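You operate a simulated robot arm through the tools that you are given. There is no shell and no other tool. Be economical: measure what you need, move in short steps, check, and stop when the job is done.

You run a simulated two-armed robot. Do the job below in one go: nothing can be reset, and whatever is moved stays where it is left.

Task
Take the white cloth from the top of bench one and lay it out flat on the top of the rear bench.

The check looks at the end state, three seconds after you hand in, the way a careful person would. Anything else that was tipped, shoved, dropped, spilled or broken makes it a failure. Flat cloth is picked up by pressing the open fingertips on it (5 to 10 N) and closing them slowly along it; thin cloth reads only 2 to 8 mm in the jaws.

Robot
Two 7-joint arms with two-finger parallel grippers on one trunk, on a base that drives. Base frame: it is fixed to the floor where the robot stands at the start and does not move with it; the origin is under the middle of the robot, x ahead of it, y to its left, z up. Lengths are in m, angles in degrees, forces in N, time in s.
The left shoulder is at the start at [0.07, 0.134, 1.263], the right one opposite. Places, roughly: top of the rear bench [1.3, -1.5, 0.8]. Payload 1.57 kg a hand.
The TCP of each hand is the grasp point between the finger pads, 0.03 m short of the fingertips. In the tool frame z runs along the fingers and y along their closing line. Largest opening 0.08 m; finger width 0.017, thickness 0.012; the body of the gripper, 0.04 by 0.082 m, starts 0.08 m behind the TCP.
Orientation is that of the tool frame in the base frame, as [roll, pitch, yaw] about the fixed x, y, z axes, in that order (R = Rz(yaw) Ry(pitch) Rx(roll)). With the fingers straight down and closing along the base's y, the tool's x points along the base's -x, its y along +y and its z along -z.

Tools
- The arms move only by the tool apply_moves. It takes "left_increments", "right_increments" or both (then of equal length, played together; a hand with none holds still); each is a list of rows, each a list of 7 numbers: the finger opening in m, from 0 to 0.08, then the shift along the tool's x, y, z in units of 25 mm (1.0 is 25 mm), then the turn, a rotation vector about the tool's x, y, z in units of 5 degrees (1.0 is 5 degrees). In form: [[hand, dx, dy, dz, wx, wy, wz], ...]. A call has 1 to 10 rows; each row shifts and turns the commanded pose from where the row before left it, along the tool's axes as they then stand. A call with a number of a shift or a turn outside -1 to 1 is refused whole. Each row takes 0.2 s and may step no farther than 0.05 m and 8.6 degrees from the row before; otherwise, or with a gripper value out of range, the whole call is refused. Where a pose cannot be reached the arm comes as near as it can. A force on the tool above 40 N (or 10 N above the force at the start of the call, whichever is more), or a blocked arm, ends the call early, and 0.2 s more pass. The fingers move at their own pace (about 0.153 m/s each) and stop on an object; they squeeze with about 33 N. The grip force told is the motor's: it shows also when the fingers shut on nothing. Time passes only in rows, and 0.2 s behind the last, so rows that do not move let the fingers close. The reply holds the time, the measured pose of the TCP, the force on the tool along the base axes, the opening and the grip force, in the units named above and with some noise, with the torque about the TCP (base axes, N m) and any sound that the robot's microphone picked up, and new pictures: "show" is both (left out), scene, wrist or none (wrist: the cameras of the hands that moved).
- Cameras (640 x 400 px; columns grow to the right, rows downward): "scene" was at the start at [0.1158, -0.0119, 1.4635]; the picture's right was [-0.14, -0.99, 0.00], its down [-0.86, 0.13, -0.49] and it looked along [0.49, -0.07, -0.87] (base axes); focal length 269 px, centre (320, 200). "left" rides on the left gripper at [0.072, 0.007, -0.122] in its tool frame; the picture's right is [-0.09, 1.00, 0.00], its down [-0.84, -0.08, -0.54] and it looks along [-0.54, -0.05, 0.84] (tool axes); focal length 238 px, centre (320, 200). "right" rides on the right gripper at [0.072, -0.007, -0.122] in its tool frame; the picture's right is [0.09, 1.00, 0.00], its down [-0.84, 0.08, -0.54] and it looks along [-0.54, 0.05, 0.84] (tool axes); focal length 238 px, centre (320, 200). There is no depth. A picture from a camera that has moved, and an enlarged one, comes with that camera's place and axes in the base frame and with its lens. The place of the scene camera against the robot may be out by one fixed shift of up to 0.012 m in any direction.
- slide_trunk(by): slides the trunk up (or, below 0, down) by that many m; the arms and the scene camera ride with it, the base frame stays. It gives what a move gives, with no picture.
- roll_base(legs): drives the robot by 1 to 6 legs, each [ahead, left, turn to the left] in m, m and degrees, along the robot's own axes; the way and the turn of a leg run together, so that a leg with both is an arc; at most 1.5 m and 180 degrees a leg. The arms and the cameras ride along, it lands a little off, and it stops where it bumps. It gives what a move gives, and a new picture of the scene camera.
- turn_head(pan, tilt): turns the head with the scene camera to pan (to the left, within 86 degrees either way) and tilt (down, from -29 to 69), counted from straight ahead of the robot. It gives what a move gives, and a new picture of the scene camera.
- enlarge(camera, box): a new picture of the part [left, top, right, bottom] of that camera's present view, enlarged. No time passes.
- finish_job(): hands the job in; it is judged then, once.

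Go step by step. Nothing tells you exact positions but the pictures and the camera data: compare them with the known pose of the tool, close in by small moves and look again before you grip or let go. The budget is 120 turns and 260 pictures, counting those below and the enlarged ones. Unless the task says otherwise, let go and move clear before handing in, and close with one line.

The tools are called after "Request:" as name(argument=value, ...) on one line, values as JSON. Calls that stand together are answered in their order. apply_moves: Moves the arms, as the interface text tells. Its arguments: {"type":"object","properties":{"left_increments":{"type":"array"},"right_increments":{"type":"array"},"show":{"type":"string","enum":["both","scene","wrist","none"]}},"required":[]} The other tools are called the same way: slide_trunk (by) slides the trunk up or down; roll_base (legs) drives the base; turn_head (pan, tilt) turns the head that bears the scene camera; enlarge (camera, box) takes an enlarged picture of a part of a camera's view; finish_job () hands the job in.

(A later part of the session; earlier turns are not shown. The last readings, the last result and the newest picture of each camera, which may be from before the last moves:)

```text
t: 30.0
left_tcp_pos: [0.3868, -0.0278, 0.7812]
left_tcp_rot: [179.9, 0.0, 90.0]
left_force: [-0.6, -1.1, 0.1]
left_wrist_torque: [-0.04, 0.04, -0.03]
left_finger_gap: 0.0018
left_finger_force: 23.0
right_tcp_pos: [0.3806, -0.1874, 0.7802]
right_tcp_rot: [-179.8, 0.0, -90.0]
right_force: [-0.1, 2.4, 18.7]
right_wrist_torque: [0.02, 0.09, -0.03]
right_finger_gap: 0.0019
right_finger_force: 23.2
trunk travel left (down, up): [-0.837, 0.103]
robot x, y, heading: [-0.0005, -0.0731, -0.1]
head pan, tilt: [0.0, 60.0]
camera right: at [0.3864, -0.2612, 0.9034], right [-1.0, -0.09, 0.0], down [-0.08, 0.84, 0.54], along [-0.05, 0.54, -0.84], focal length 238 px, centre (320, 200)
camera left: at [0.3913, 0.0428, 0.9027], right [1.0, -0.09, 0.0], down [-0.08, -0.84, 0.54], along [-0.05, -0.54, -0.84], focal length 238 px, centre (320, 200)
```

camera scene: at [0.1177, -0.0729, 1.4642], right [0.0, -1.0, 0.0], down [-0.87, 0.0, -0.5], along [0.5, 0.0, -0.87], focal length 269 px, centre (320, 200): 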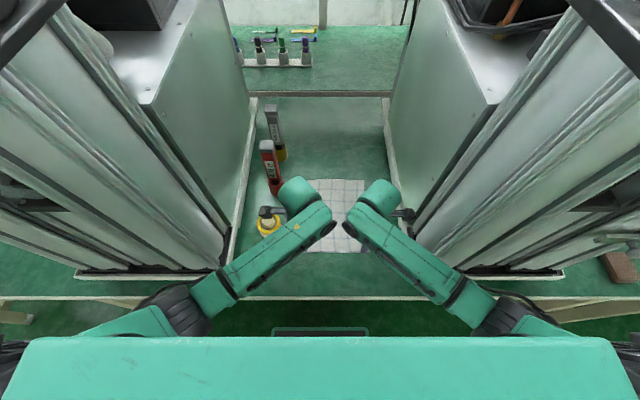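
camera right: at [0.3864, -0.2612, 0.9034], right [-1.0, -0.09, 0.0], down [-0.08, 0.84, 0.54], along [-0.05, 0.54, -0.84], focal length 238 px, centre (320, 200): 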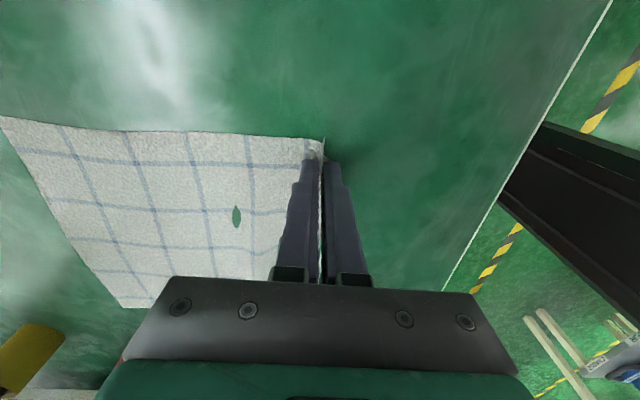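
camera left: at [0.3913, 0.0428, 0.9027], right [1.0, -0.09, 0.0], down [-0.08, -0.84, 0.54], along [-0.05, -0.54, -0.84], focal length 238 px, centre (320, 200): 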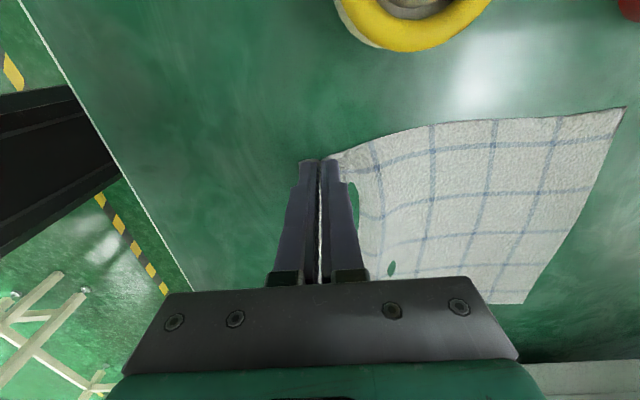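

Both jaws read about 1.9 mm and white shows between them. I'll lift a little to check the hold.

Request:
apply_moves(left_increments=[[0, 0, 0, -0.3, 0, 0, 0], [0, 0, 0, -0.6, 0, 0, 0], [0, 0, 0, -0.8, 0, 0, 0], [0, 0, 0, -0.8, 0, 0, 0]], right_increments=[[0, 0, 0, -0.3, 0, 0, 0], [0, 0, 0, -0.6, 0, 0, 0], [0, 0, 0, -0.8, 0, 0, 0], [0, 0, 0, -0.8, 0, 0, 0]])

```text
t: 31.0
left_tcp_pos: [0.388, -0.0296, 0.843]
left_tcp_rot: [-180.0, 0.0, 90.0]
left_force: [-0.8, -2.2, 0.2]
left_wrist_torque: [-0.06, -0.01, -0.01]
left_finger_gap: 0.0018
left_finger_force: 23.4
right_tcp_pos: [0.3819, -0.1896, 0.8429]
right_tcp_rot: [-180.0, 0.0, -90.1]
right_force: [-0.6, 1.6, -1.0]
right_wrist_torque: [0.07, -0.03, 0.01]
right_finger_gap: 0.002
right_finger_force: 23.8
trunk travel left (down, up): [-0.837, 0.103]
robot x, y, heading: [-0.0022, -0.0724, -0.1]
head pan, tilt: [0.0, 60.0]
camera scene: at [0.1171, -0.0727, 1.4642], right [0.0, -1.0, 0.0], down [-0.87, 0.0, -0.5], along [0.5, 0.0, -0.87], focal length 269 px, centre (320, 200)
camera right: at [0.3881, -0.2623, 0.9647], right [-1.0, -0.09, 0.0], down [-0.08, 0.84, 0.54], along [-0.05, 0.54, -0.84], focal length 238 px, centre (320, 200)
camera left: at [0.3929, 0.0423, 0.9649], right [1.0, -0.09, 0.0], down [-0.08, -0.84, 0.54], along [-0.05, -0.54, -0.84], focal length 238 px, centre (320, 200)
```

scene: 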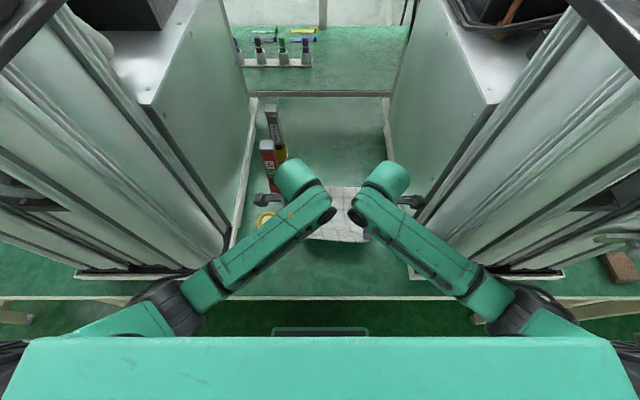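
right: 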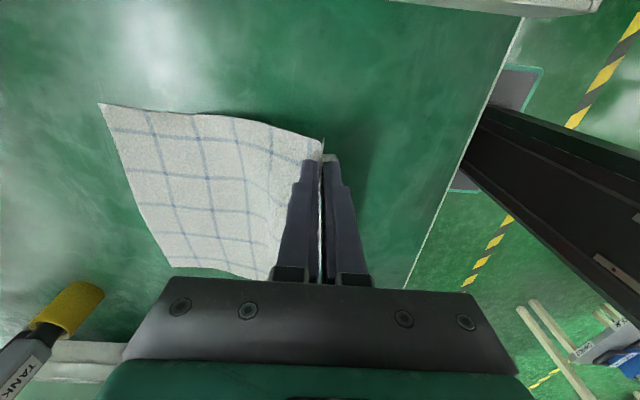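
left: 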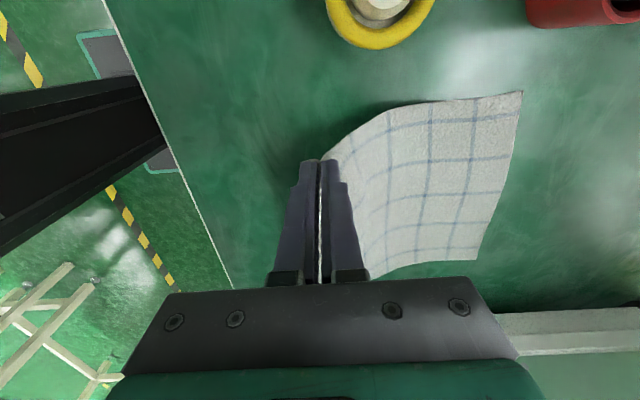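

Both corners hold. Next I raise the trunk and arms so the cloth hangs clear, then draw back out of the gap.

Request:
slide_trunk(by=0.1)

Request:
apply_moves(left_increments=[[0, 0, 0, -0.8, 0, 0, 0], [0, 0, 0, -0.8, 0, 0, 0], [0, 0, 0, -0.8, 0, 0, 0], [0, 0, 0, -0.8, 0, 0, 0], [0, 0, 0, -0.8, 0, 0, 0], [0, 0, 0, -0.8, 0, 0, 0]], right_increments=[[0, 0, 0, -0.8, 0, 0, 0], [0, 0, 0, -0.8, 0, 0, 0], [0, 0, 0, -0.8, 0, 0, 0], [0, 0, 0, -0.8, 0, 0, 0], [0, 0, 0, -0.8, 0, 0, 0], [0, 0, 0, -0.8, 0, 0, 0]])

```text
t: 32.3
left_tcp_pos: [0.3885, -0.0287, 0.9434]
left_tcp_rot: [-179.9, 0.0, 90.1]
left_force: [-0.3, -0.5, 0.5]
left_wrist_torque: [-0.03, -0.01, 0.02]
left_finger_gap: 0.0017
left_finger_force: 23.3
right_tcp_pos: [0.3827, -0.1896, 0.942]
right_tcp_rot: [180.0, 0.1, -90.0]
right_force: [0.4, 1.7, 0.8]
right_wrist_torque: [0.09, 0.03, 0.0]
right_finger_gap: 0.0018
right_finger_force: 23.1
trunk travel left (down, up): [-0.937, 0.003]
robot x, y, heading: [-0.0025, -0.0699, -0.2]
head pan, tilt: [0.0, 60.0]
```

```text
t: 33.7
left_tcp_pos: [0.383, -0.0273, 1.0651]
left_tcp_rot: [179.8, 0.1, 90.0]
left_force: [0.5, -2.0, -0.4]
left_wrist_torque: [-0.03, 0.05, 0.01]
left_finger_gap: 0.0016
left_finger_force: 23.4
right_tcp_pos: [0.3793, -0.1879, 1.0657]
right_tcp_rot: [-179.7, -0.1, -90.0]
right_force: [1.1, 1.6, 0.3]
right_wrist_torque: [0.11, 0.07, 0.0]
right_finger_gap: 0.0019
right_finger_force: 24.2
trunk travel left (down, up): [-0.937, 0.003]
robot x, y, heading: [0.0002, -0.0722, 0.1]
head pan, tilt: [0.0, 60.0]
camera scene: at [0.1118, -0.07, 1.5647], right [0.0, -1.0, 0.0], down [-0.86, 0.0, -0.5], along [0.5, 0.0, -0.86], focal length 269 px, centre (320, 200)
camera right: at [0.3843, -0.2596, 1.1871], right [-1.0, -0.09, -0.01], down [-0.08, 0.84, 0.54], along [-0.05, 0.54, -0.84], focal length 238 px, centre (320, 200)
camera left: at [0.3888, 0.0445, 1.1863], right [1.0, -0.09, 0.0], down [-0.08, -0.84, 0.54], along [-0.05, -0.54, -0.84], focal length 238 px, centre (320, 200)
```

scene: 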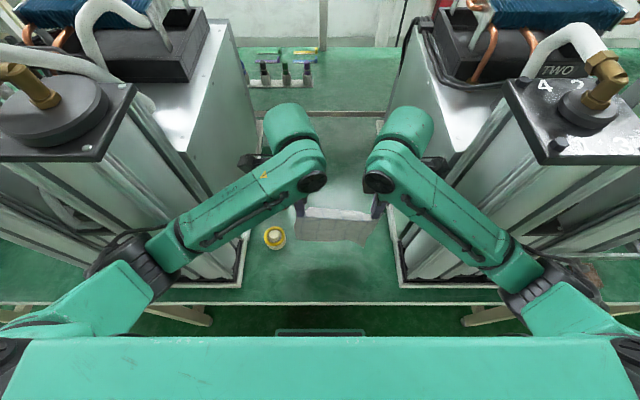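
right: 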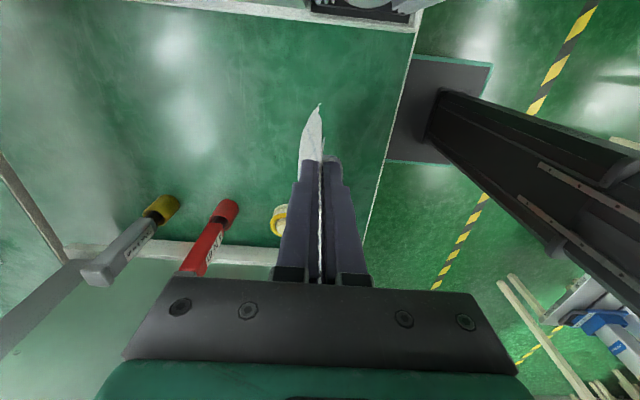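
left: 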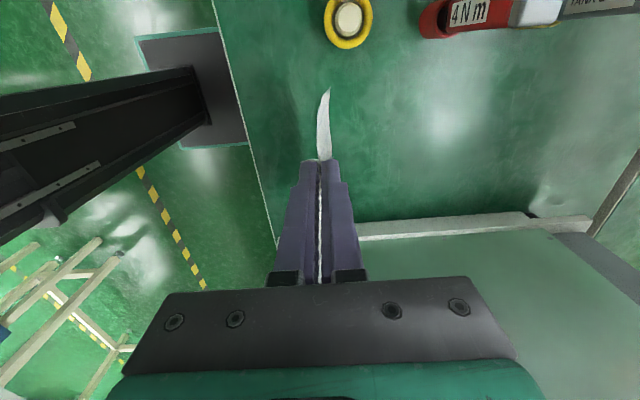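

The cloth hangs free of the bench. I'll drive straight back out of the gap and look along the row for access to the rear bench.

Request:
roll_base(legs=[[-0.42, 0, 0]])

Request:
turn_head(pan=0, tilt=25)

Request:
turn_head(pan=-60, tilt=25)

Request:
turn_head(pan=60, tilt=25)

```text
t: 36.3
left_tcp_pos: [-0.0301, -0.0291, 1.0626]
left_tcp_rot: [-180.0, 0.0, 89.7]
left_force: [0.8, -2.3, 0.1]
left_wrist_torque: [-0.04, 0.01, 0.01]
left_finger_gap: 0.0016
left_finger_force: 23.0
right_tcp_pos: [-0.0355, -0.1893, 1.063]
right_tcp_rot: [180.0, -0.1, -90.3]
right_force: [0.0, 1.8, 0.1]
right_wrist_torque: [0.08, 0.0, -0.04]
right_finger_gap: 0.0019
right_finger_force: 23.7
trunk travel left (down, up): [-0.937, 0.003]
robot x, y, heading: [-0.4186, -0.0654, -0.2]
head pan, tilt: [0.0, 60.0]
camera scene: at [-0.299, -0.0718, 1.564], right [-0.01, -1.0, 0.0], down [-0.87, 0.01, -0.5], along [0.5, 0.0, -0.87], focal length 269 px, centre (320, 200)
```

scene: 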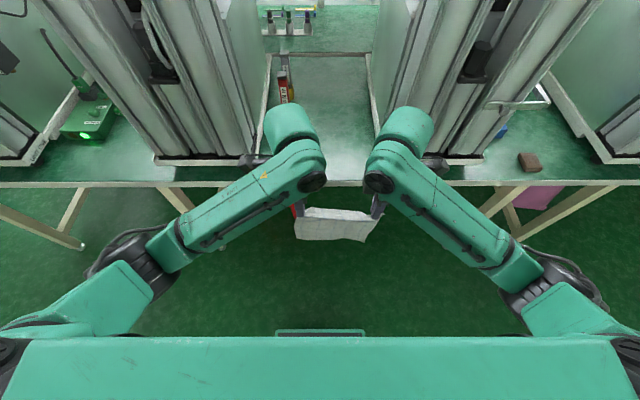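

```text
t: 37.3
left_tcp_pos: [-0.0293, -0.0296, 1.0635]
left_tcp_rot: [-180.0, 0.0, 89.8]
left_force: [-0.1, -1.4, 0.1]
left_wrist_torque: [-0.08, 0.01, 0.0]
left_finger_gap: 0.0016
left_finger_force: 23.5
right_tcp_pos: [-0.0369, -0.1897, 1.0618]
right_tcp_rot: [180.0, 0.0, -90.3]
right_force: [-0.2, 1.9, 1.4]
right_wrist_torque: [0.05, 0.02, 0.01]
right_finger_gap: 0.0018
right_finger_force: 23.4
trunk travel left (down, up): [-0.937, 0.003]
robot x, y, heading: [-0.4204, -0.0738, -0.4]
head pan, tilt: [0.0, 25.0]
camera scene: at [-0.2756, -0.0719, 1.6142], right [-0.01, -1.0, 0.0], down [-0.42, 0.0, -0.91], along [0.91, -0.01, -0.42], focal length 269 px, centre (320, 200)
```

scene: 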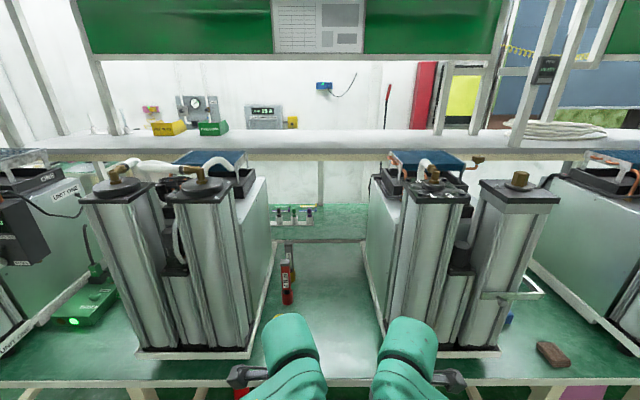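

```text
t: 38.6
left_tcp_pos: [-0.0291, -0.0285, 1.0631]
left_tcp_rot: [180.0, -0.1, 89.7]
left_force: [0.7, -1.6, 0.0]
left_wrist_torque: [-0.04, 0.02, 0.03]
left_finger_gap: 0.0015
left_finger_force: 23.2
right_tcp_pos: [-0.0362, -0.1908, 1.0624]
right_tcp_rot: [-179.9, 0.0, -90.3]
right_force: [0.8, 2.3, 0.4]
right_wrist_torque: [0.06, 0.01, -0.01]
right_finger_gap: 0.0022
right_finger_force: 23.5
trunk travel left (down, up): [-0.937, 0.003]
robot x, y, heading: [-0.4172, -0.0679, -0.4]
head pan, tilt: [-60.0, 25.0]
camera scene: at [-0.3219, -0.1514, 1.6143], right [-0.87, -0.5, 0.0], down [-0.21, 0.37, -0.91], along [0.45, -0.79, -0.42], focal length 269 px, centre (320, 200)
```

scene: 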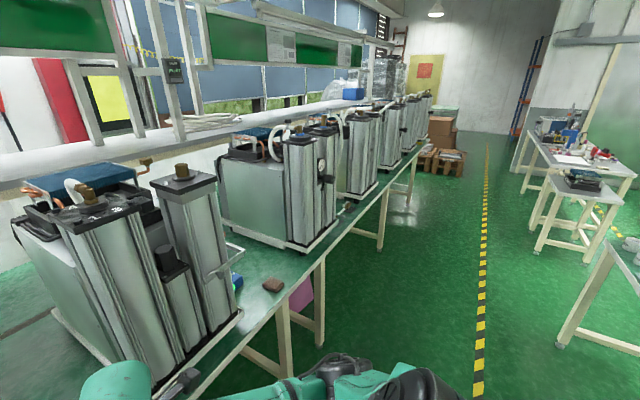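

```text
t: 40.6
left_tcp_pos: [-0.0297, -0.0283, 1.064]
left_tcp_rot: [-180.0, 0.1, 89.7]
left_force: [0.2, -1.9, -0.1]
left_wrist_torque: [-0.04, -0.04, -0.03]
left_finger_gap: 0.0016
left_finger_force: 23.3
right_tcp_pos: [-0.0368, -0.1895, 1.0622]
right_tcp_rot: [-180.0, 0.0, -90.2]
right_force: [0.5, 1.7, 0.8]
right_wrist_torque: [0.07, 0.03, -0.02]
right_finger_gap: 0.002
right_finger_force: 23.4
trunk travel left (down, up): [-0.937, 0.003]
robot x, y, heading: [-0.4169, -0.0666, -0.4]
head pan, tilt: [60.0, 25.0]
camera scene: at [-0.3211, 0.0081, 1.6143], right [0.86, -0.51, 0.0], down [-0.21, -0.36, -0.91], along [0.46, 0.78, -0.42], focal length 269 px, centre (320, 200)
```

scene: 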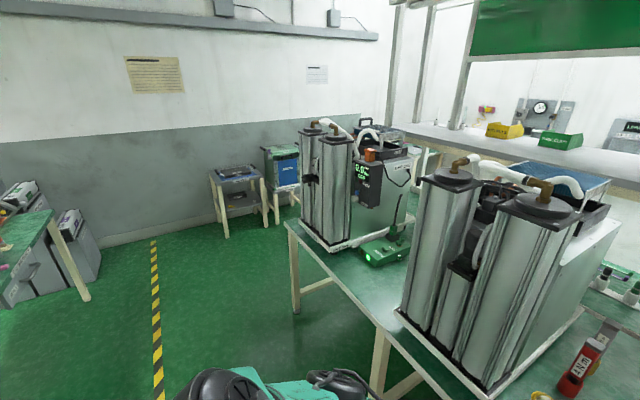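

The front row is continuous, but its left end is open at y about 1.5. I'll strafe left and look around that end.

Request:
roll_base(legs=[[0, 1.5, 0]])

Request:
turn_head(pan=20, tilt=20)

```text
t: 48.0
left_tcp_pos: [-0.0266, 1.4695, 1.0631]
left_tcp_rot: [-180.0, 0.0, 90.1]
left_force: [0.0, -1.0, -0.6]
left_wrist_torque: [-0.04, -0.03, 0.02]
left_finger_gap: 0.0016
left_finger_force: 23.6
right_tcp_pos: [-0.03, 1.3076, 1.0619]
right_tcp_rot: [-180.0, 0.1, -90.0]
right_force: [0.4, 1.9, -0.1]
right_wrist_torque: [0.03, -0.03, -0.01]
right_finger_gap: 0.0016
right_finger_force: 23.4
trunk travel left (down, up): [-0.937, 0.003]
robot x, y, heading: [-0.4154, 1.4308, 0.1]
head pan, tilt: [60.0, 25.0]
camera scene: at [-0.3166, 1.5045, 1.6143], right [0.87, -0.5, 0.0], down [-0.21, -0.37, -0.91], along [0.45, 0.78, -0.42], focal length 269 px, centre (320, 200)
```

scene: 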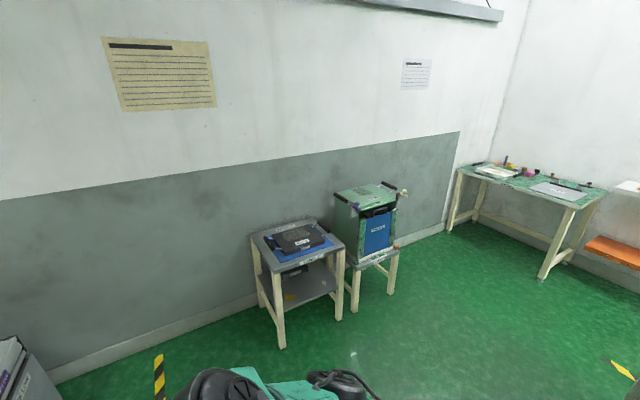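

```text
t: 49.1
left_tcp_pos: [-0.0267, 1.4699, 1.063]
left_tcp_rot: [180.0, 0.0, 90.0]
left_force: [0.4, -1.8, -0.4]
left_wrist_torque: [-0.04, 0.04, 0.02]
left_finger_gap: 0.0014
left_finger_force: 23.8
right_tcp_pos: [-0.031, 1.3084, 1.0624]
right_tcp_rot: [-180.0, 0.0, -89.9]
right_force: [-0.2, 2.0, 1.1]
right_wrist_torque: [0.03, -0.02, -0.03]
right_finger_gap: 0.0021
right_finger_force: 23.8
trunk travel left (down, up): [-0.937, 0.003]
robot x, y, heading: [-0.4125, 1.4272, -0.2]
head pan, tilt: [20.0, 20.0]
camera scene: at [-0.2753, 1.4572, 1.6223], right [0.34, -0.94, 0.0], down [-0.32, -0.12, -0.94], along [0.88, 0.32, -0.34], focal length 269 px, centre (320, 200)
```

scene: 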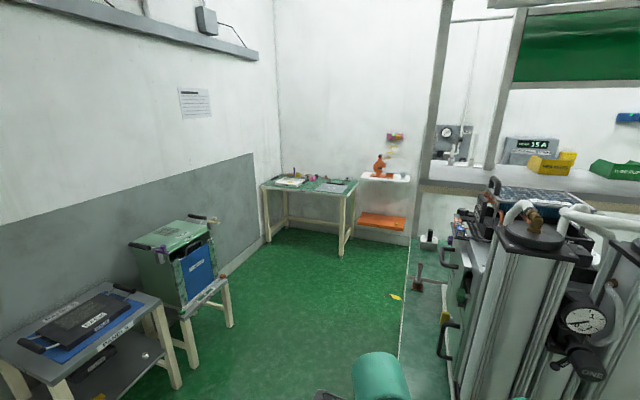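

Around the left end there is open floor reaching back to a wall at about x 2.8. The passage between the bench end (y about 1.43) and the stands (y about 2.6) is wide enough. I'll strafe to its middle, go forward and look right.

Request:
roll_base(legs=[[0, 0.6, 0], [1.2, 0, 0]])

Request:
turn_head(pan=-50, tilt=25)

Request:
turn_head(pan=-15, tilt=25)

```text
t: 58.2
left_tcp_pos: [1.1824, 2.0468, 1.0642]
left_tcp_rot: [-180.0, 0.0, 88.8]
left_force: [-0.4, -2.2, -0.3]
left_wrist_torque: [-0.03, -0.03, -0.01]
left_finger_gap: 0.0018
left_finger_force: 23.0
right_tcp_pos: [1.174, 1.887, 1.0627]
right_tcp_rot: [-180.0, 0.1, -91.3]
right_force: [0.1, 1.7, 0.2]
right_wrist_torque: [0.05, 0.02, 0.01]
right_finger_gap: 0.002
right_finger_force: 23.6
trunk travel left (down, up): [-0.937, 0.003]
robot x, y, heading: [0.7966, 2.0126, -1.4]
head pan, tilt: [20.0, 20.0]
camera scene: at [0.9324, 2.0412, 1.6224], right [0.32, -0.95, 0.0], down [-0.32, -0.11, -0.94], along [0.89, 0.3, -0.34], focal length 269 px, centre (320, 200)
```

scene: 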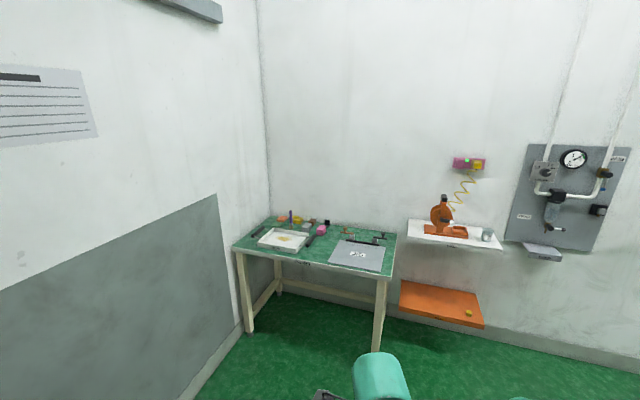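

```text
t: 59.6
left_tcp_pos: [1.183, 2.0481, 1.0641]
left_tcp_rot: [180.0, 0.0, 88.7]
left_force: [0.1, -1.5, 0.2]
left_wrist_torque: [-0.01, -0.03, 0.02]
left_finger_gap: 0.0018
left_finger_force: 23.3
right_tcp_pos: [1.1745, 1.8876, 1.0627]
right_tcp_rot: [-180.0, 0.0, -91.2]
right_force: [0.6, 1.7, 0.3]
right_wrist_torque: [0.03, 0.02, 0.01]
right_finger_gap: 0.002
right_finger_force: 23.6
trunk travel left (down, up): [-0.937, 0.003]
robot x, y, heading: [0.7925, 2.0141, -1.1]
head pan, tilt: [-50.0, 25.0]
camera scene: at [0.9028, 1.9395, 1.6143], right [-0.78, -0.63, 0.0], down [-0.26, 0.33, -0.91], along [0.57, -0.71, -0.42], focal length 269 px, centre (320, 200)
```

scene: 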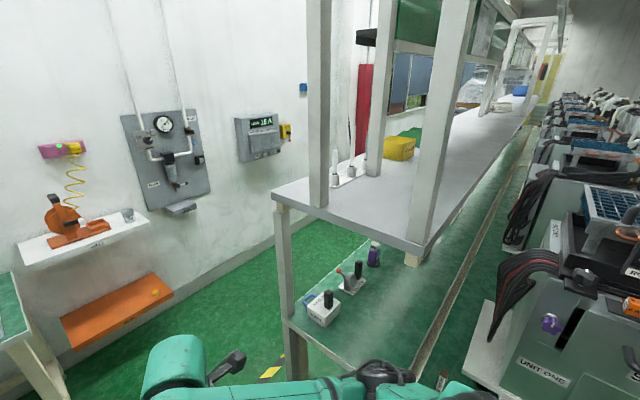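

```text
t: 60.6
left_tcp_pos: [1.1825, 2.0485, 1.0649]
left_tcp_rot: [-180.0, 0.0, 88.7]
left_force: [-0.4, -1.1, 1.0]
left_wrist_torque: [-0.02, 0.0, 0.02]
left_finger_gap: 0.0018
left_finger_force: 23.5
right_tcp_pos: [1.1747, 1.8873, 1.0624]
right_tcp_rot: [-180.0, 0.0, -91.4]
right_force: [-0.8, 2.2, 0.5]
right_wrist_torque: [0.07, 0.01, 0.01]
right_finger_gap: 0.002
right_finger_force: 23.7
trunk travel left (down, up): [-0.937, 0.003]
robot x, y, heading: [0.7906, 2.0149, -1.4]
head pan, tilt: [-15.0, 25.0]
camera scene: at [0.9333, 1.9853, 1.6143], right [-0.28, -0.96, 0.0], down [-0.41, 0.12, -0.91], along [0.87, -0.26, -0.42], focal length 269 px, centre (320, 200)
```

scene: 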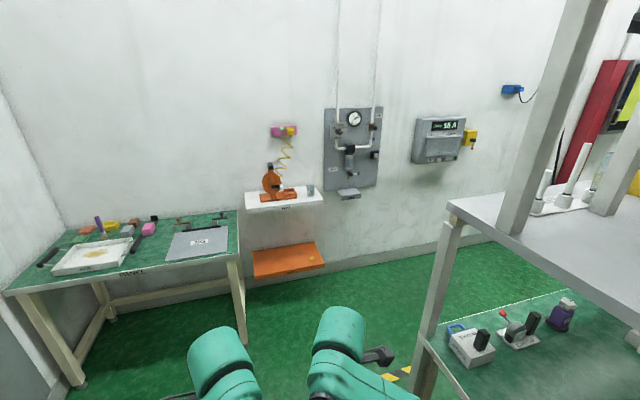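

Good news: behind the rear bench there is an aisle along the back wall. The rear bench is a green top at about x 0.98–1.46, with a white shelf standing over it at z about 1.2. I'll turn round here to face -x, then back and strafe into that aisle.

Request:
roll_base(legs=[[0, 0, 180], [-0.8, 0.1, 0]])

Request:
turn_head(pan=70, tilt=30)

Request:
turn_head(pan=30, tilt=30)

```text
t: 72.3
left_tcp_pos: [1.209, 1.8624, 1.0635]
left_tcp_rot: [180.0, -0.1, -91.9]
left_force: [0.0, 0.6, 0.2]
left_wrist_torque: [0.05, 0.02, -0.01]
left_finger_gap: 0.0015
left_finger_force: 22.9
right_tcp_pos: [1.2179, 2.0219, 1.0616]
right_tcp_rot: [-179.9, 0.0, 88.2]
right_force: [0.0, -0.3, -0.3]
right_wrist_torque: [-0.02, -0.01, -0.01]
right_finger_gap: 0.0018
right_finger_force: 23.8
trunk travel left (down, up): [-0.937, 0.003]
robot x, y, heading: [1.5966, 1.8943, 178.1]
head pan, tilt: [-15.0, 25.0]
camera scene: at [1.4589, 1.9173, 1.6141], right [0.29, 0.96, 0.0], down [0.41, -0.12, -0.91], along [-0.87, 0.26, -0.42], focal length 269 px, centre (320, 200)
```

scene: 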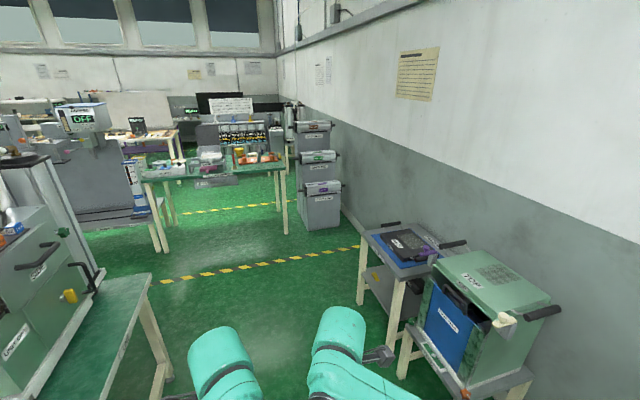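

```text
t: 73.9
left_tcp_pos: [1.21, 1.8613, 1.0653]
left_tcp_rot: [-179.9, 0.0, -91.8]
left_force: [0.5, 0.1, -0.1]
left_wrist_torque: [0.04, 0.02, -0.02]
left_finger_gap: 0.0019
left_finger_force: 24.0
right_tcp_pos: [1.2189, 2.0213, 1.0624]
right_tcp_rot: [-180.0, 0.0, 88.2]
right_force: [0.0, -0.6, -0.1]
right_wrist_torque: [-0.02, -0.04, -0.03]
right_finger_gap: 0.0019
right_finger_force: 23.9
trunk travel left (down, up): [-0.937, 0.003]
robot x, y, heading: [1.5981, 1.891, 177.9]
head pan, tilt: [70.0, 30.0]
camera scene: at [1.5146, 1.8064, 1.6063], right [-0.93, 0.37, 0.0], down [0.19, 0.46, -0.87], along [-0.32, -0.8, -0.5], focal length 269 px, centre (320, 200)
```

scene: 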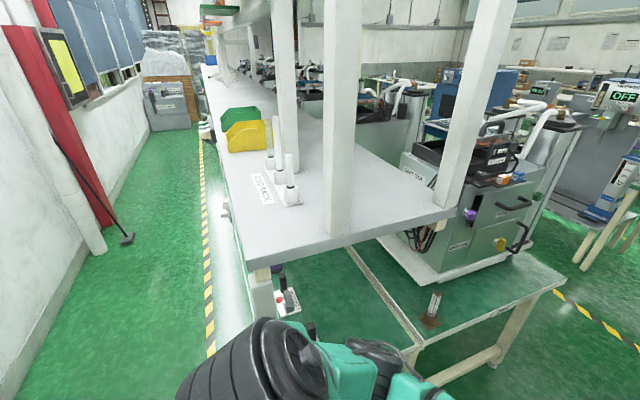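

```text
t: 75.0
left_tcp_pos: [1.2094, 1.8616, 1.0635]
left_tcp_rot: [-179.9, 0.0, -91.7]
left_force: [0.4, 1.1, 0.2]
left_wrist_torque: [0.03, -0.01, -0.03]
left_finger_gap: 0.0017
left_finger_force: 23.5
right_tcp_pos: [1.2193, 2.0214, 1.0637]
right_tcp_rot: [180.0, 0.0, 88.2]
right_force: [-0.4, -0.7, 0.7]
right_wrist_torque: [-0.02, -0.03, -0.01]
right_finger_gap: 0.0016
right_finger_force: 23.7
trunk travel left (down, up): [-0.937, 0.003]
robot x, y, heading: [1.5981, 1.8872, 177.9]
head pan, tilt: [30.0, 30.0]
camera scene: at [1.4687, 1.8476, 1.6063], right [-0.47, 0.88, 0.0], down [0.44, 0.24, -0.87], along [-0.76, -0.41, -0.5], focal length 269 px, centre (320, 200)
```

scene: 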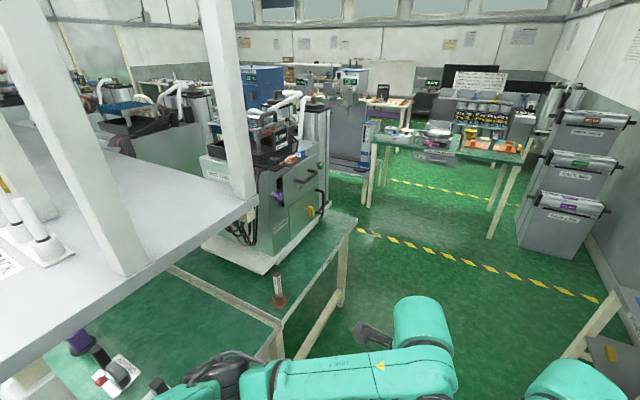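

The aisle is clear, about x 1.5 to 2.77, with a broom on the wall near y -0.74. I'll move into it facing the bench, and then lower the trunk to look under the shelf.

Request:
roll_base(legs=[[-0.52, 0.17, 0], [0, 0, 2], [0, 1.0, 0]])

Request:
turn_head(pan=45, tilt=25)

```text
t: 83.3
left_tcp_pos: [1.7273, 0.6635, 1.0637]
left_tcp_rot: [-179.9, 0.1, -90.0]
left_force: [0.1, 0.6, 0.5]
left_wrist_torque: [0.01, -0.04, -0.01]
left_finger_gap: 0.0015
left_finger_force: 23.7
right_tcp_pos: [1.7319, 0.8235, 1.0624]
right_tcp_rot: [180.0, 0.1, 89.9]
right_force: [-0.3, -0.8, -0.2]
right_wrist_torque: [-0.05, -0.03, 0.01]
right_finger_gap: 0.0018
right_finger_force: 23.4
trunk travel left (down, up): [-0.937, 0.003]
robot x, y, heading: [2.116, 0.7061, 179.9]
head pan, tilt: [30.0, 30.0]
camera scene: at [1.9864, 0.6573, 1.6063], right [-0.5, 0.87, 0.0], down [0.43, 0.25, -0.87], along [-0.75, -0.43, -0.5], focal length 269 px, centre (320, 200)
```

scene: 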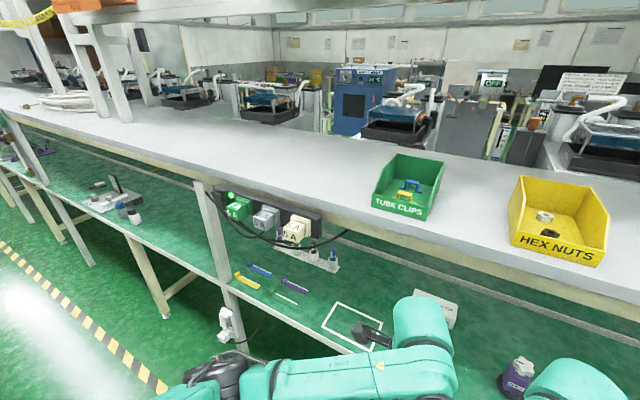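

```text
t: 84.1
left_tcp_pos: [1.7267, 0.6631, 1.0643]
left_tcp_rot: [-180.0, -0.1, -90.0]
left_force: [0.0, 0.9, -0.2]
left_wrist_torque: [0.02, -0.02, -0.03]
left_finger_gap: 0.0017
left_finger_force: 23.9
right_tcp_pos: [1.7333, 0.8228, 1.0631]
right_tcp_rot: [180.0, 0.1, 89.9]
right_force: [0.3, -0.4, 0.1]
right_wrist_torque: [-0.03, -0.01, -0.02]
right_finger_gap: 0.002
right_finger_force: 23.5
trunk travel left (down, up): [-0.937, 0.003]
robot x, y, heading: [2.1156, 0.704, 180.0]
head pan, tilt: [45.0, 25.0]
camera scene: at [1.9995, 0.6361, 1.6142], right [-0.71, 0.71, 0.0], down [0.3, 0.3, -0.91], along [-0.64, -0.64, -0.42], focal length 269 px, centre (320, 200)
```

scene: 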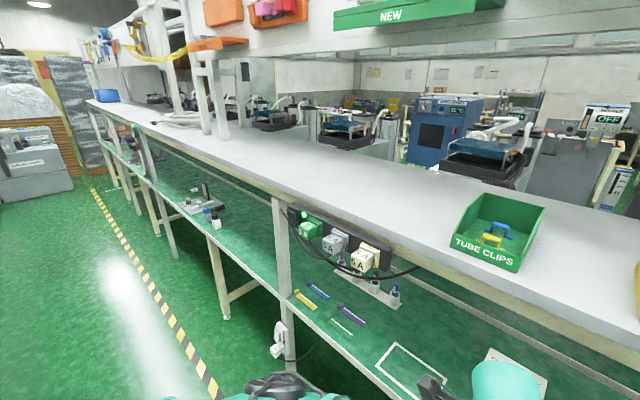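

There is a white outlined rectangle and a small sign on the bench, so I'll read them.

Request:
enlarge(camera="scene", box=[340, 300, 580, 400])

Request:
turn_head(pan=10, tilt=45)

Request:
enlarge(camera="scene", box=[100, 60, 420, 260])

```text
2.67 times, centred on (460, 350) of scene
camera zoom: at [1.9995, 0.6361, 1.6142], right [-0.71, 0.71, 0.0], down [0.3, 0.3, -0.91], along [-0.64, -0.64, -0.42], focal length 718 px, centre (-53, -200)
```

zoom: 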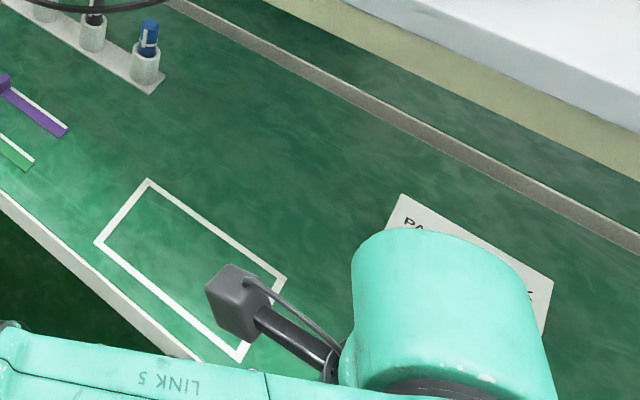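

```text
t: 85.1
left_tcp_pos: [1.7267, 0.6624, 1.0646]
left_tcp_rot: [179.9, 0.0, -90.1]
left_force: [0.0, 1.2, -0.4]
left_wrist_torque: [0.01, 0.0, -0.01]
left_finger_gap: 0.0013
left_finger_force: 23.2
right_tcp_pos: [1.7319, 0.8233, 1.0623]
right_tcp_rot: [-179.9, 0.0, 89.9]
right_force: [-1.1, -0.5, -0.8]
right_wrist_torque: [-0.04, -0.02, -0.01]
right_finger_gap: 0.0019
right_finger_force: 23.7
trunk travel left (down, up): [-0.937, 0.003]
robot x, y, heading: [2.1136, 0.7027, 179.7]
head pan, tilt: [10.0, 45.0]
camera scene: at [1.9848, 0.6873, 1.5837], right [-0.17, 0.98, 0.0], down [0.7, 0.12, -0.71], along [-0.7, -0.12, -0.71], focal length 269 px, centre (320, 200)
```

scene: 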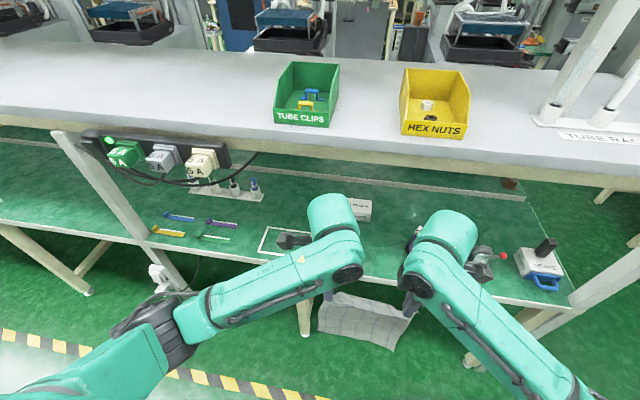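

```text
2.00 times, centred on (260, 160) of scene
camera zoom: at [1.9848, 0.6873, 1.5837], right [-0.17, 0.98, 0.0], down [0.7, 0.12, -0.71], along [-0.7, -0.12, -0.71], focal length 538 px, centre (440, 280)
```

zoom: 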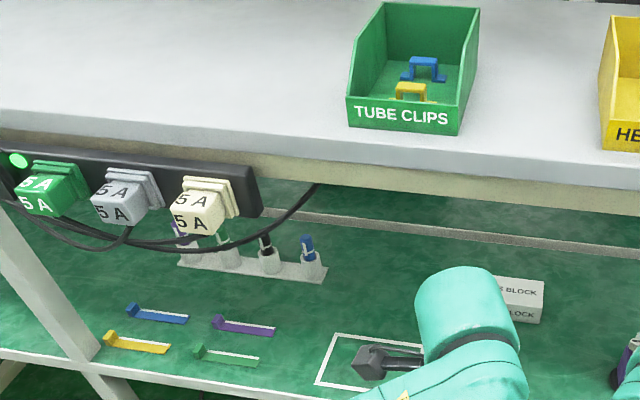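

The outlined spot, a block, pens and a power strip occupy this part. The stretch from y about -0.1 to -0.9 looks empty, so I'll strafe there.

Request:
roll_base(legs=[[0, 1.15, 0]])

Request:
turn_head(pan=0, tilt=40)

```text
t: 91.0
left_tcp_pos: [1.7248, -0.4836, 1.0647]
left_tcp_rot: [-180.0, 0.0, -90.0]
left_force: [0.5, 1.0, -0.1]
left_wrist_torque: [0.03, 0.05, 0.01]
left_finger_gap: 0.0018
left_finger_force: 23.2
right_tcp_pos: [1.731, -0.3239, 1.0632]
right_tcp_rot: [-180.0, 0.2, 90.0]
right_force: [0.5, -1.5, 0.3]
right_wrist_torque: [0.0, -0.02, -0.03]
right_finger_gap: 0.0018
right_finger_force: 23.8
trunk travel left (down, up): [-0.937, 0.003]
robot x, y, heading: [2.111, -0.4429, 180.1]
head pan, tilt: [10.0, 45.0]
camera scene: at [1.9833, -0.4585, 1.5837], right [-0.17, 0.98, 0.0], down [0.7, 0.12, -0.71], along [-0.7, -0.12, -0.71], focal length 269 px, centre (320, 200)
```

scene: 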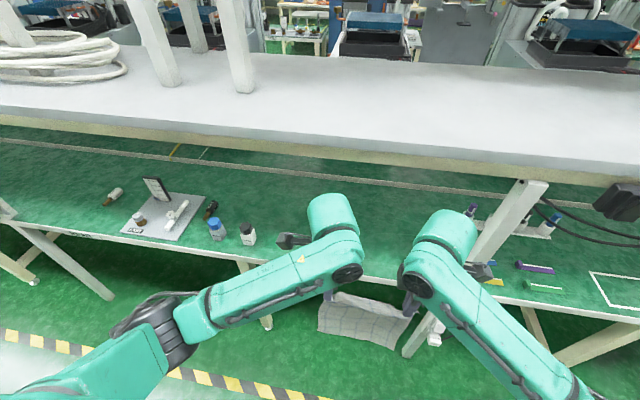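

```text
t: 91.7
left_tcp_pos: [1.7249, -0.4851, 1.0639]
left_tcp_rot: [-180.0, 0.0, -89.9]
left_force: [0.2, 0.9, 0.0]
left_wrist_torque: [0.04, -0.02, -0.05]
left_finger_gap: 0.0016
left_finger_force: 24.0
right_tcp_pos: [1.7307, -0.3248, 1.0624]
right_tcp_rot: [-180.0, 0.0, 89.9]
right_force: [-0.2, -0.7, 0.3]
right_wrist_torque: [-0.03, 0.0, -0.04]
right_finger_gap: 0.0016
right_finger_force: 23.4
trunk travel left (down, up): [-0.937, 0.003]
robot x, y, heading: [2.116, -0.4443, 180.0]
head pan, tilt: [0.0, 40.0]
camera scene: at [1.9783, -0.4454, 1.5909], right [0.0, 1.0, 0.0], down [0.64, 0.0, -0.77], along [-0.77, 0.0, -0.64], focal length 269 px, centre (320, 200)
```

scene: 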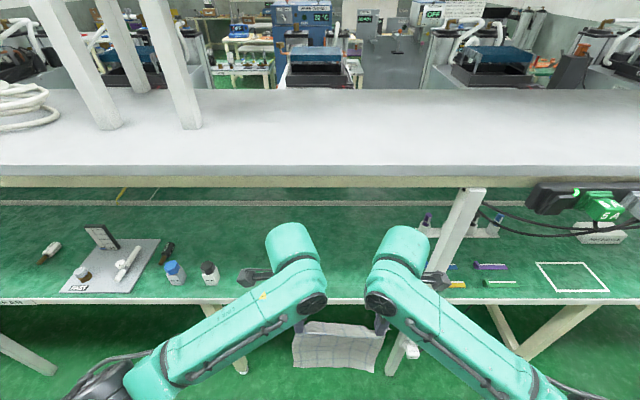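

This stretch (y -0.8 to -0.02) is free, with the bench edge at about x 1.5 and the shelf underside near z 1.22. I'll lower the trunk so the arms pass under the shelf, then push the hands in over the edge so the cloth trails flat behind them. First I lower and check.

Request:
slide_trunk(by=-0.21)

Request:
turn_head(pan=0, tilt=35)

```text
t: 93.9
left_tcp_pos: [1.725, -0.485, 0.8535]
left_tcp_rot: [-179.9, 0.0, -90.0]
left_force: [0.2, 1.3, 0.7]
left_wrist_torque: [0.02, -0.02, 0.0]
left_finger_gap: 0.0017
left_finger_force: 23.8
right_tcp_pos: [1.7303, -0.3242, 0.8538]
right_tcp_rot: [-180.0, 0.0, 89.9]
right_force: [-0.7, -1.3, -0.2]
right_wrist_torque: [0.0, -0.02, -0.04]
right_finger_gap: 0.0019
right_finger_force: 23.5
trunk travel left (down, up): [-0.727, 0.213]
robot x, y, heading: [2.1103, -0.4441, 179.8]
head pan, tilt: [0.0, 40.0]
```

```text
t: 94.6
left_tcp_pos: [1.7273, -0.4838, 0.8533]
left_tcp_rot: [179.9, 0.0, -89.9]
left_force: [0.0, 0.7, 0.2]
left_wrist_torque: [0.0, 0.0, -0.03]
left_finger_gap: 0.0016
left_finger_force: 23.6
right_tcp_pos: [1.73, -0.3241, 0.8523]
right_tcp_rot: [180.0, 0.0, 89.9]
right_force: [-0.4, -0.7, -0.5]
right_wrist_torque: [-0.03, 0.0, -0.03]
right_finger_gap: 0.0016
right_finger_force: 23.3
trunk travel left (down, up): [-0.727, 0.213]
robot x, y, heading: [2.1149, -0.443, 179.9]
head pan, tilt: [0.0, 35.0]
camera scene: at [1.9754, -0.4453, 1.3885], right [0.0, 1.0, 0.0], down [0.57, 0.0, -0.82], along [-0.82, 0.0, -0.57], focal length 269 px, centre (320, 200)
```

scene: 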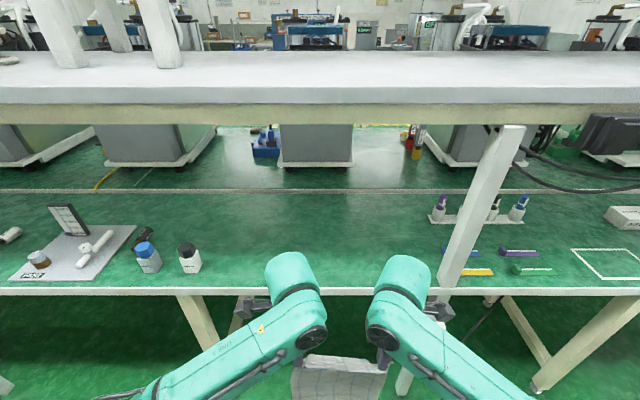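

The bench top works out at z about 0.75 and the shelf leg is at y about -0.1. I'll shift 7 cm further from the leg and drive in.

Request:
roll_base(legs=[[0, 0.07, 0], [0.2, 0, 0]])

```text
t: 96.8
left_tcp_pos: [1.5272, -0.5558, 0.8544]
left_tcp_rot: [-180.0, 0.0, -89.9]
left_force: [0.4, 1.1, 0.6]
left_wrist_torque: [0.01, -0.01, -0.02]
left_finger_gap: 0.0016
left_finger_force: 23.3
right_tcp_pos: [1.53, -0.3957, 0.8521]
right_tcp_rot: [180.0, 0.0, 90.1]
right_force: [0.1, 0.0, -0.1]
right_wrist_torque: [-0.02, 0.01, -0.03]
right_finger_gap: 0.0021
right_finger_force: 23.7
trunk travel left (down, up): [-0.727, 0.213]
robot x, y, heading: [1.9119, -0.5147, -179.6]
head pan, tilt: [0.0, 35.0]
camera scene: at [1.7763, -0.5157, 1.3886], right [0.0, 1.0, 0.0], down [0.57, 0.0, -0.82], along [-0.82, 0.0, -0.57], focal length 269 px, centre (320, 200)
```

scene: 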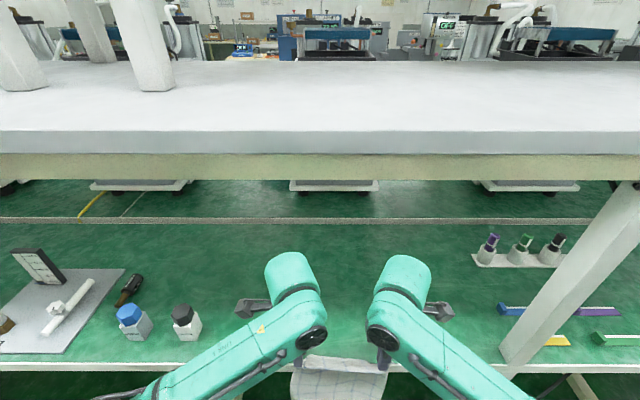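

The wrists are well below the shelf, so I'll go in another 0.1 m.

Request:
roll_base(legs=[[0.1, 0, 0]])

Request:
turn_head(pan=0, tilt=50)

```text
t: 97.9
left_tcp_pos: [1.4255, -0.5556, 0.8545]
left_tcp_rot: [-180.0, 0.0, -89.9]
left_force: [0.5, 0.3, -0.1]
left_wrist_torque: [0.01, 0.01, 0.0]
left_finger_gap: 0.002
left_finger_force: 23.4
right_tcp_pos: [1.4301, -0.3958, 0.8522]
right_tcp_rot: [180.0, 0.0, 90.1]
right_force: [-0.4, -0.4, -0.6]
right_wrist_torque: [-0.04, -0.03, -0.01]
right_finger_gap: 0.0017
right_finger_force: 23.4
trunk travel left (down, up): [-0.727, 0.213]
robot x, y, heading: [1.8139, -0.5117, -179.7]
head pan, tilt: [0.0, 35.0]
camera scene: at [1.6757, -0.5157, 1.3885], right [0.0, 1.0, 0.0], down [0.57, 0.0, -0.82], along [-0.82, 0.0, -0.57], focal length 269 px, centre (320, 200)
```

scene: 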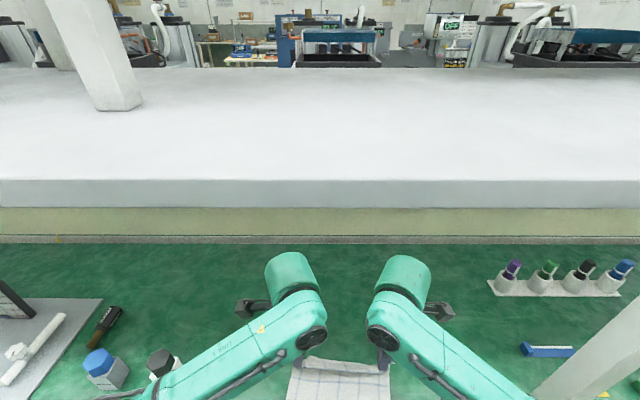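

```text
t: 98.7
left_tcp_pos: [1.4253, -0.5574, 0.853]
left_tcp_rot: [-180.0, 0.0, -89.8]
left_force: [0.2, 0.9, 0.0]
left_wrist_torque: [0.04, -0.01, -0.05]
left_finger_gap: 0.0019
left_finger_force: 23.3
right_tcp_pos: [1.4306, -0.396, 0.8518]
right_tcp_rot: [-179.9, 0.0, 90.1]
right_force: [-0.1, -0.3, 0.2]
right_wrist_torque: [0.0, -0.02, -0.02]
right_finger_gap: 0.0019
right_finger_force: 23.6
trunk travel left (down, up): [-0.727, 0.213]
robot x, y, heading: [1.8122, -0.511, -180.0]
head pan, tilt: [0.0, 50.0]
camera scene: at [1.6863, -0.5157, 1.3668], right [0.0, 1.0, 0.0], down [0.77, 0.0, -0.64], along [-0.64, 0.0, -0.77], focal length 269 px, centre (320, 200)
```

scene: 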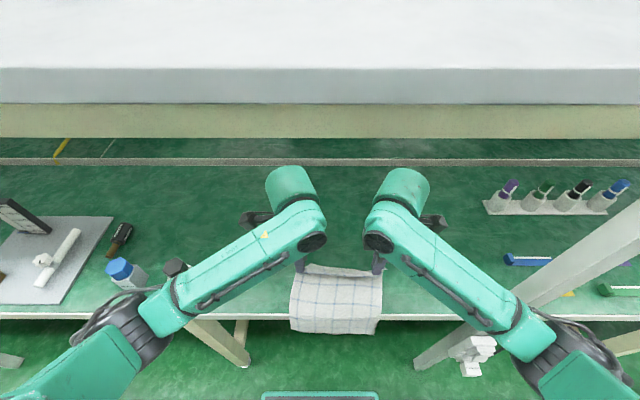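

The cloth is trailing neatly over the bench edge. I'll shift 4 cm more away from the leg for elbow room, then extend both hands forward while lowering a little.

Request:
roll_base(legs=[[0, 0.04, 0]])

Request:
apply_moves(left_increments=[[0, 0, 0.8, 0.18, 0, 0, 0], [0, 0, 0.8, 0.18, 0, 0, 0], [0, 0, 0.8, 0.18, 0, 0, 0], [0, 0, 0.8, 0.18, 0, 0, 0], [0, 0, 0.8, 0.18, 0, 0, 0]], right_increments=[[0, 0, -0.8, 0.18, 0, 0, 0], [0, 0, -0.8, 0.18, 0, 0, 0], [0, 0, -0.8, 0.18, 0, 0, 0], [0, 0, -0.8, 0.18, 0, 0, 0], [0, 0, -0.8, 0.18, 0, 0, 0]])

```text
t: 99.6
left_tcp_pos: [1.4269, -0.5927, 0.853]
left_tcp_rot: [180.0, -0.1, -89.8]
left_force: [-0.1, 1.0, -0.3]
left_wrist_torque: [0.05, 0.01, 0.01]
left_finger_gap: 0.0016
left_finger_force: 23.6
right_tcp_pos: [1.4289, -0.434, 0.8521]
right_tcp_rot: [180.0, 0.0, 90.1]
right_force: [0.2, -0.4, 0.2]
right_wrist_torque: [-0.04, -0.01, -0.01]
right_finger_gap: 0.0022
right_finger_force: 23.6
trunk travel left (down, up): [-0.727, 0.213]
robot x, y, heading: [1.8171, -0.5528, -179.9]
head pan, tilt: [0.0, 50.0]
camera scene: at [1.6865, -0.5523, 1.3667], right [0.0, 1.0, 0.0], down [0.77, 0.0, -0.64], along [-0.64, 0.0, -0.77], focal length 269 px, centre (320, 200)
```

scene: 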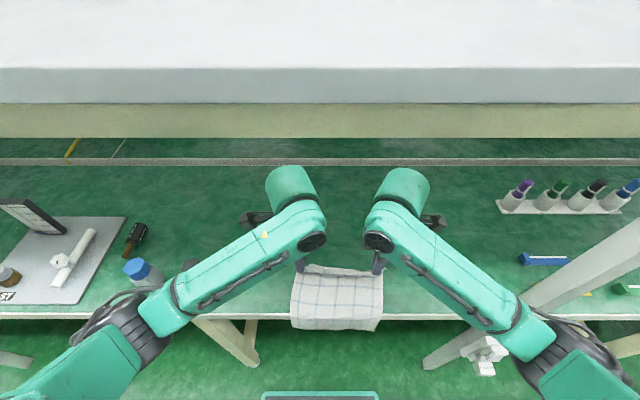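

```text
t: 100.8
left_tcp_pos: [1.3253, -0.5939, 0.832]
left_tcp_rot: [179.9, -0.1, -89.9]
left_force: [0.0, 1.7, 0.7]
left_wrist_torque: [0.03, -0.01, -0.01]
left_finger_gap: 0.0017
left_finger_force: 22.9
right_tcp_pos: [1.3288, -0.4356, 0.8303]
right_tcp_rot: [179.8, 0.0, 90.2]
right_force: [0.1, -0.3, 0.0]
right_wrist_torque: [0.01, -0.01, 0.0]
right_finger_gap: 0.0018
right_finger_force: 23.8
trunk travel left (down, up): [-0.727, 0.213]
robot x, y, heading: [1.81, -0.5546, -179.9]
head pan, tilt: [0.0, 50.0]
camera scene: at [1.6851, -0.5553, 1.3666], right [0.0, 1.0, 0.0], down [0.77, 0.0, -0.64], along [-0.64, 0.0, -0.77], focal length 269 px, centre (320, 200)
camera right: at [1.3215, -0.3647, 0.9513], right [1.0, 0.09, 0.0], down [0.08, -0.84, 0.54], along [0.05, -0.54, -0.84], focal length 238 px, centre (320, 200)
camera left: at [1.3172, -0.6671, 0.9523], right [-1.0, 0.09, 0.0], down [0.08, 0.84, 0.54], along [0.05, 0.54, -0.84], focal length 238 px, centre (320, 200)
```

scene: 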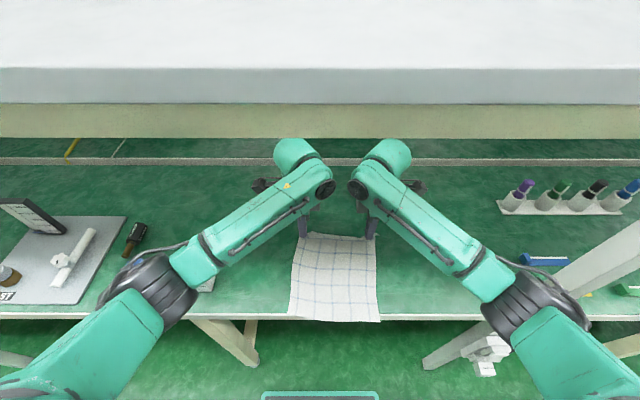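
right: 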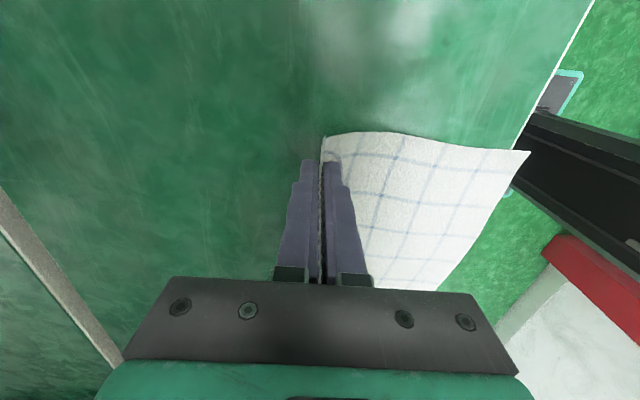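
left: 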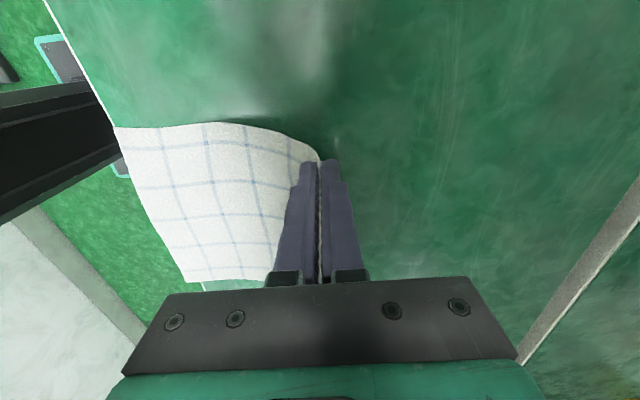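

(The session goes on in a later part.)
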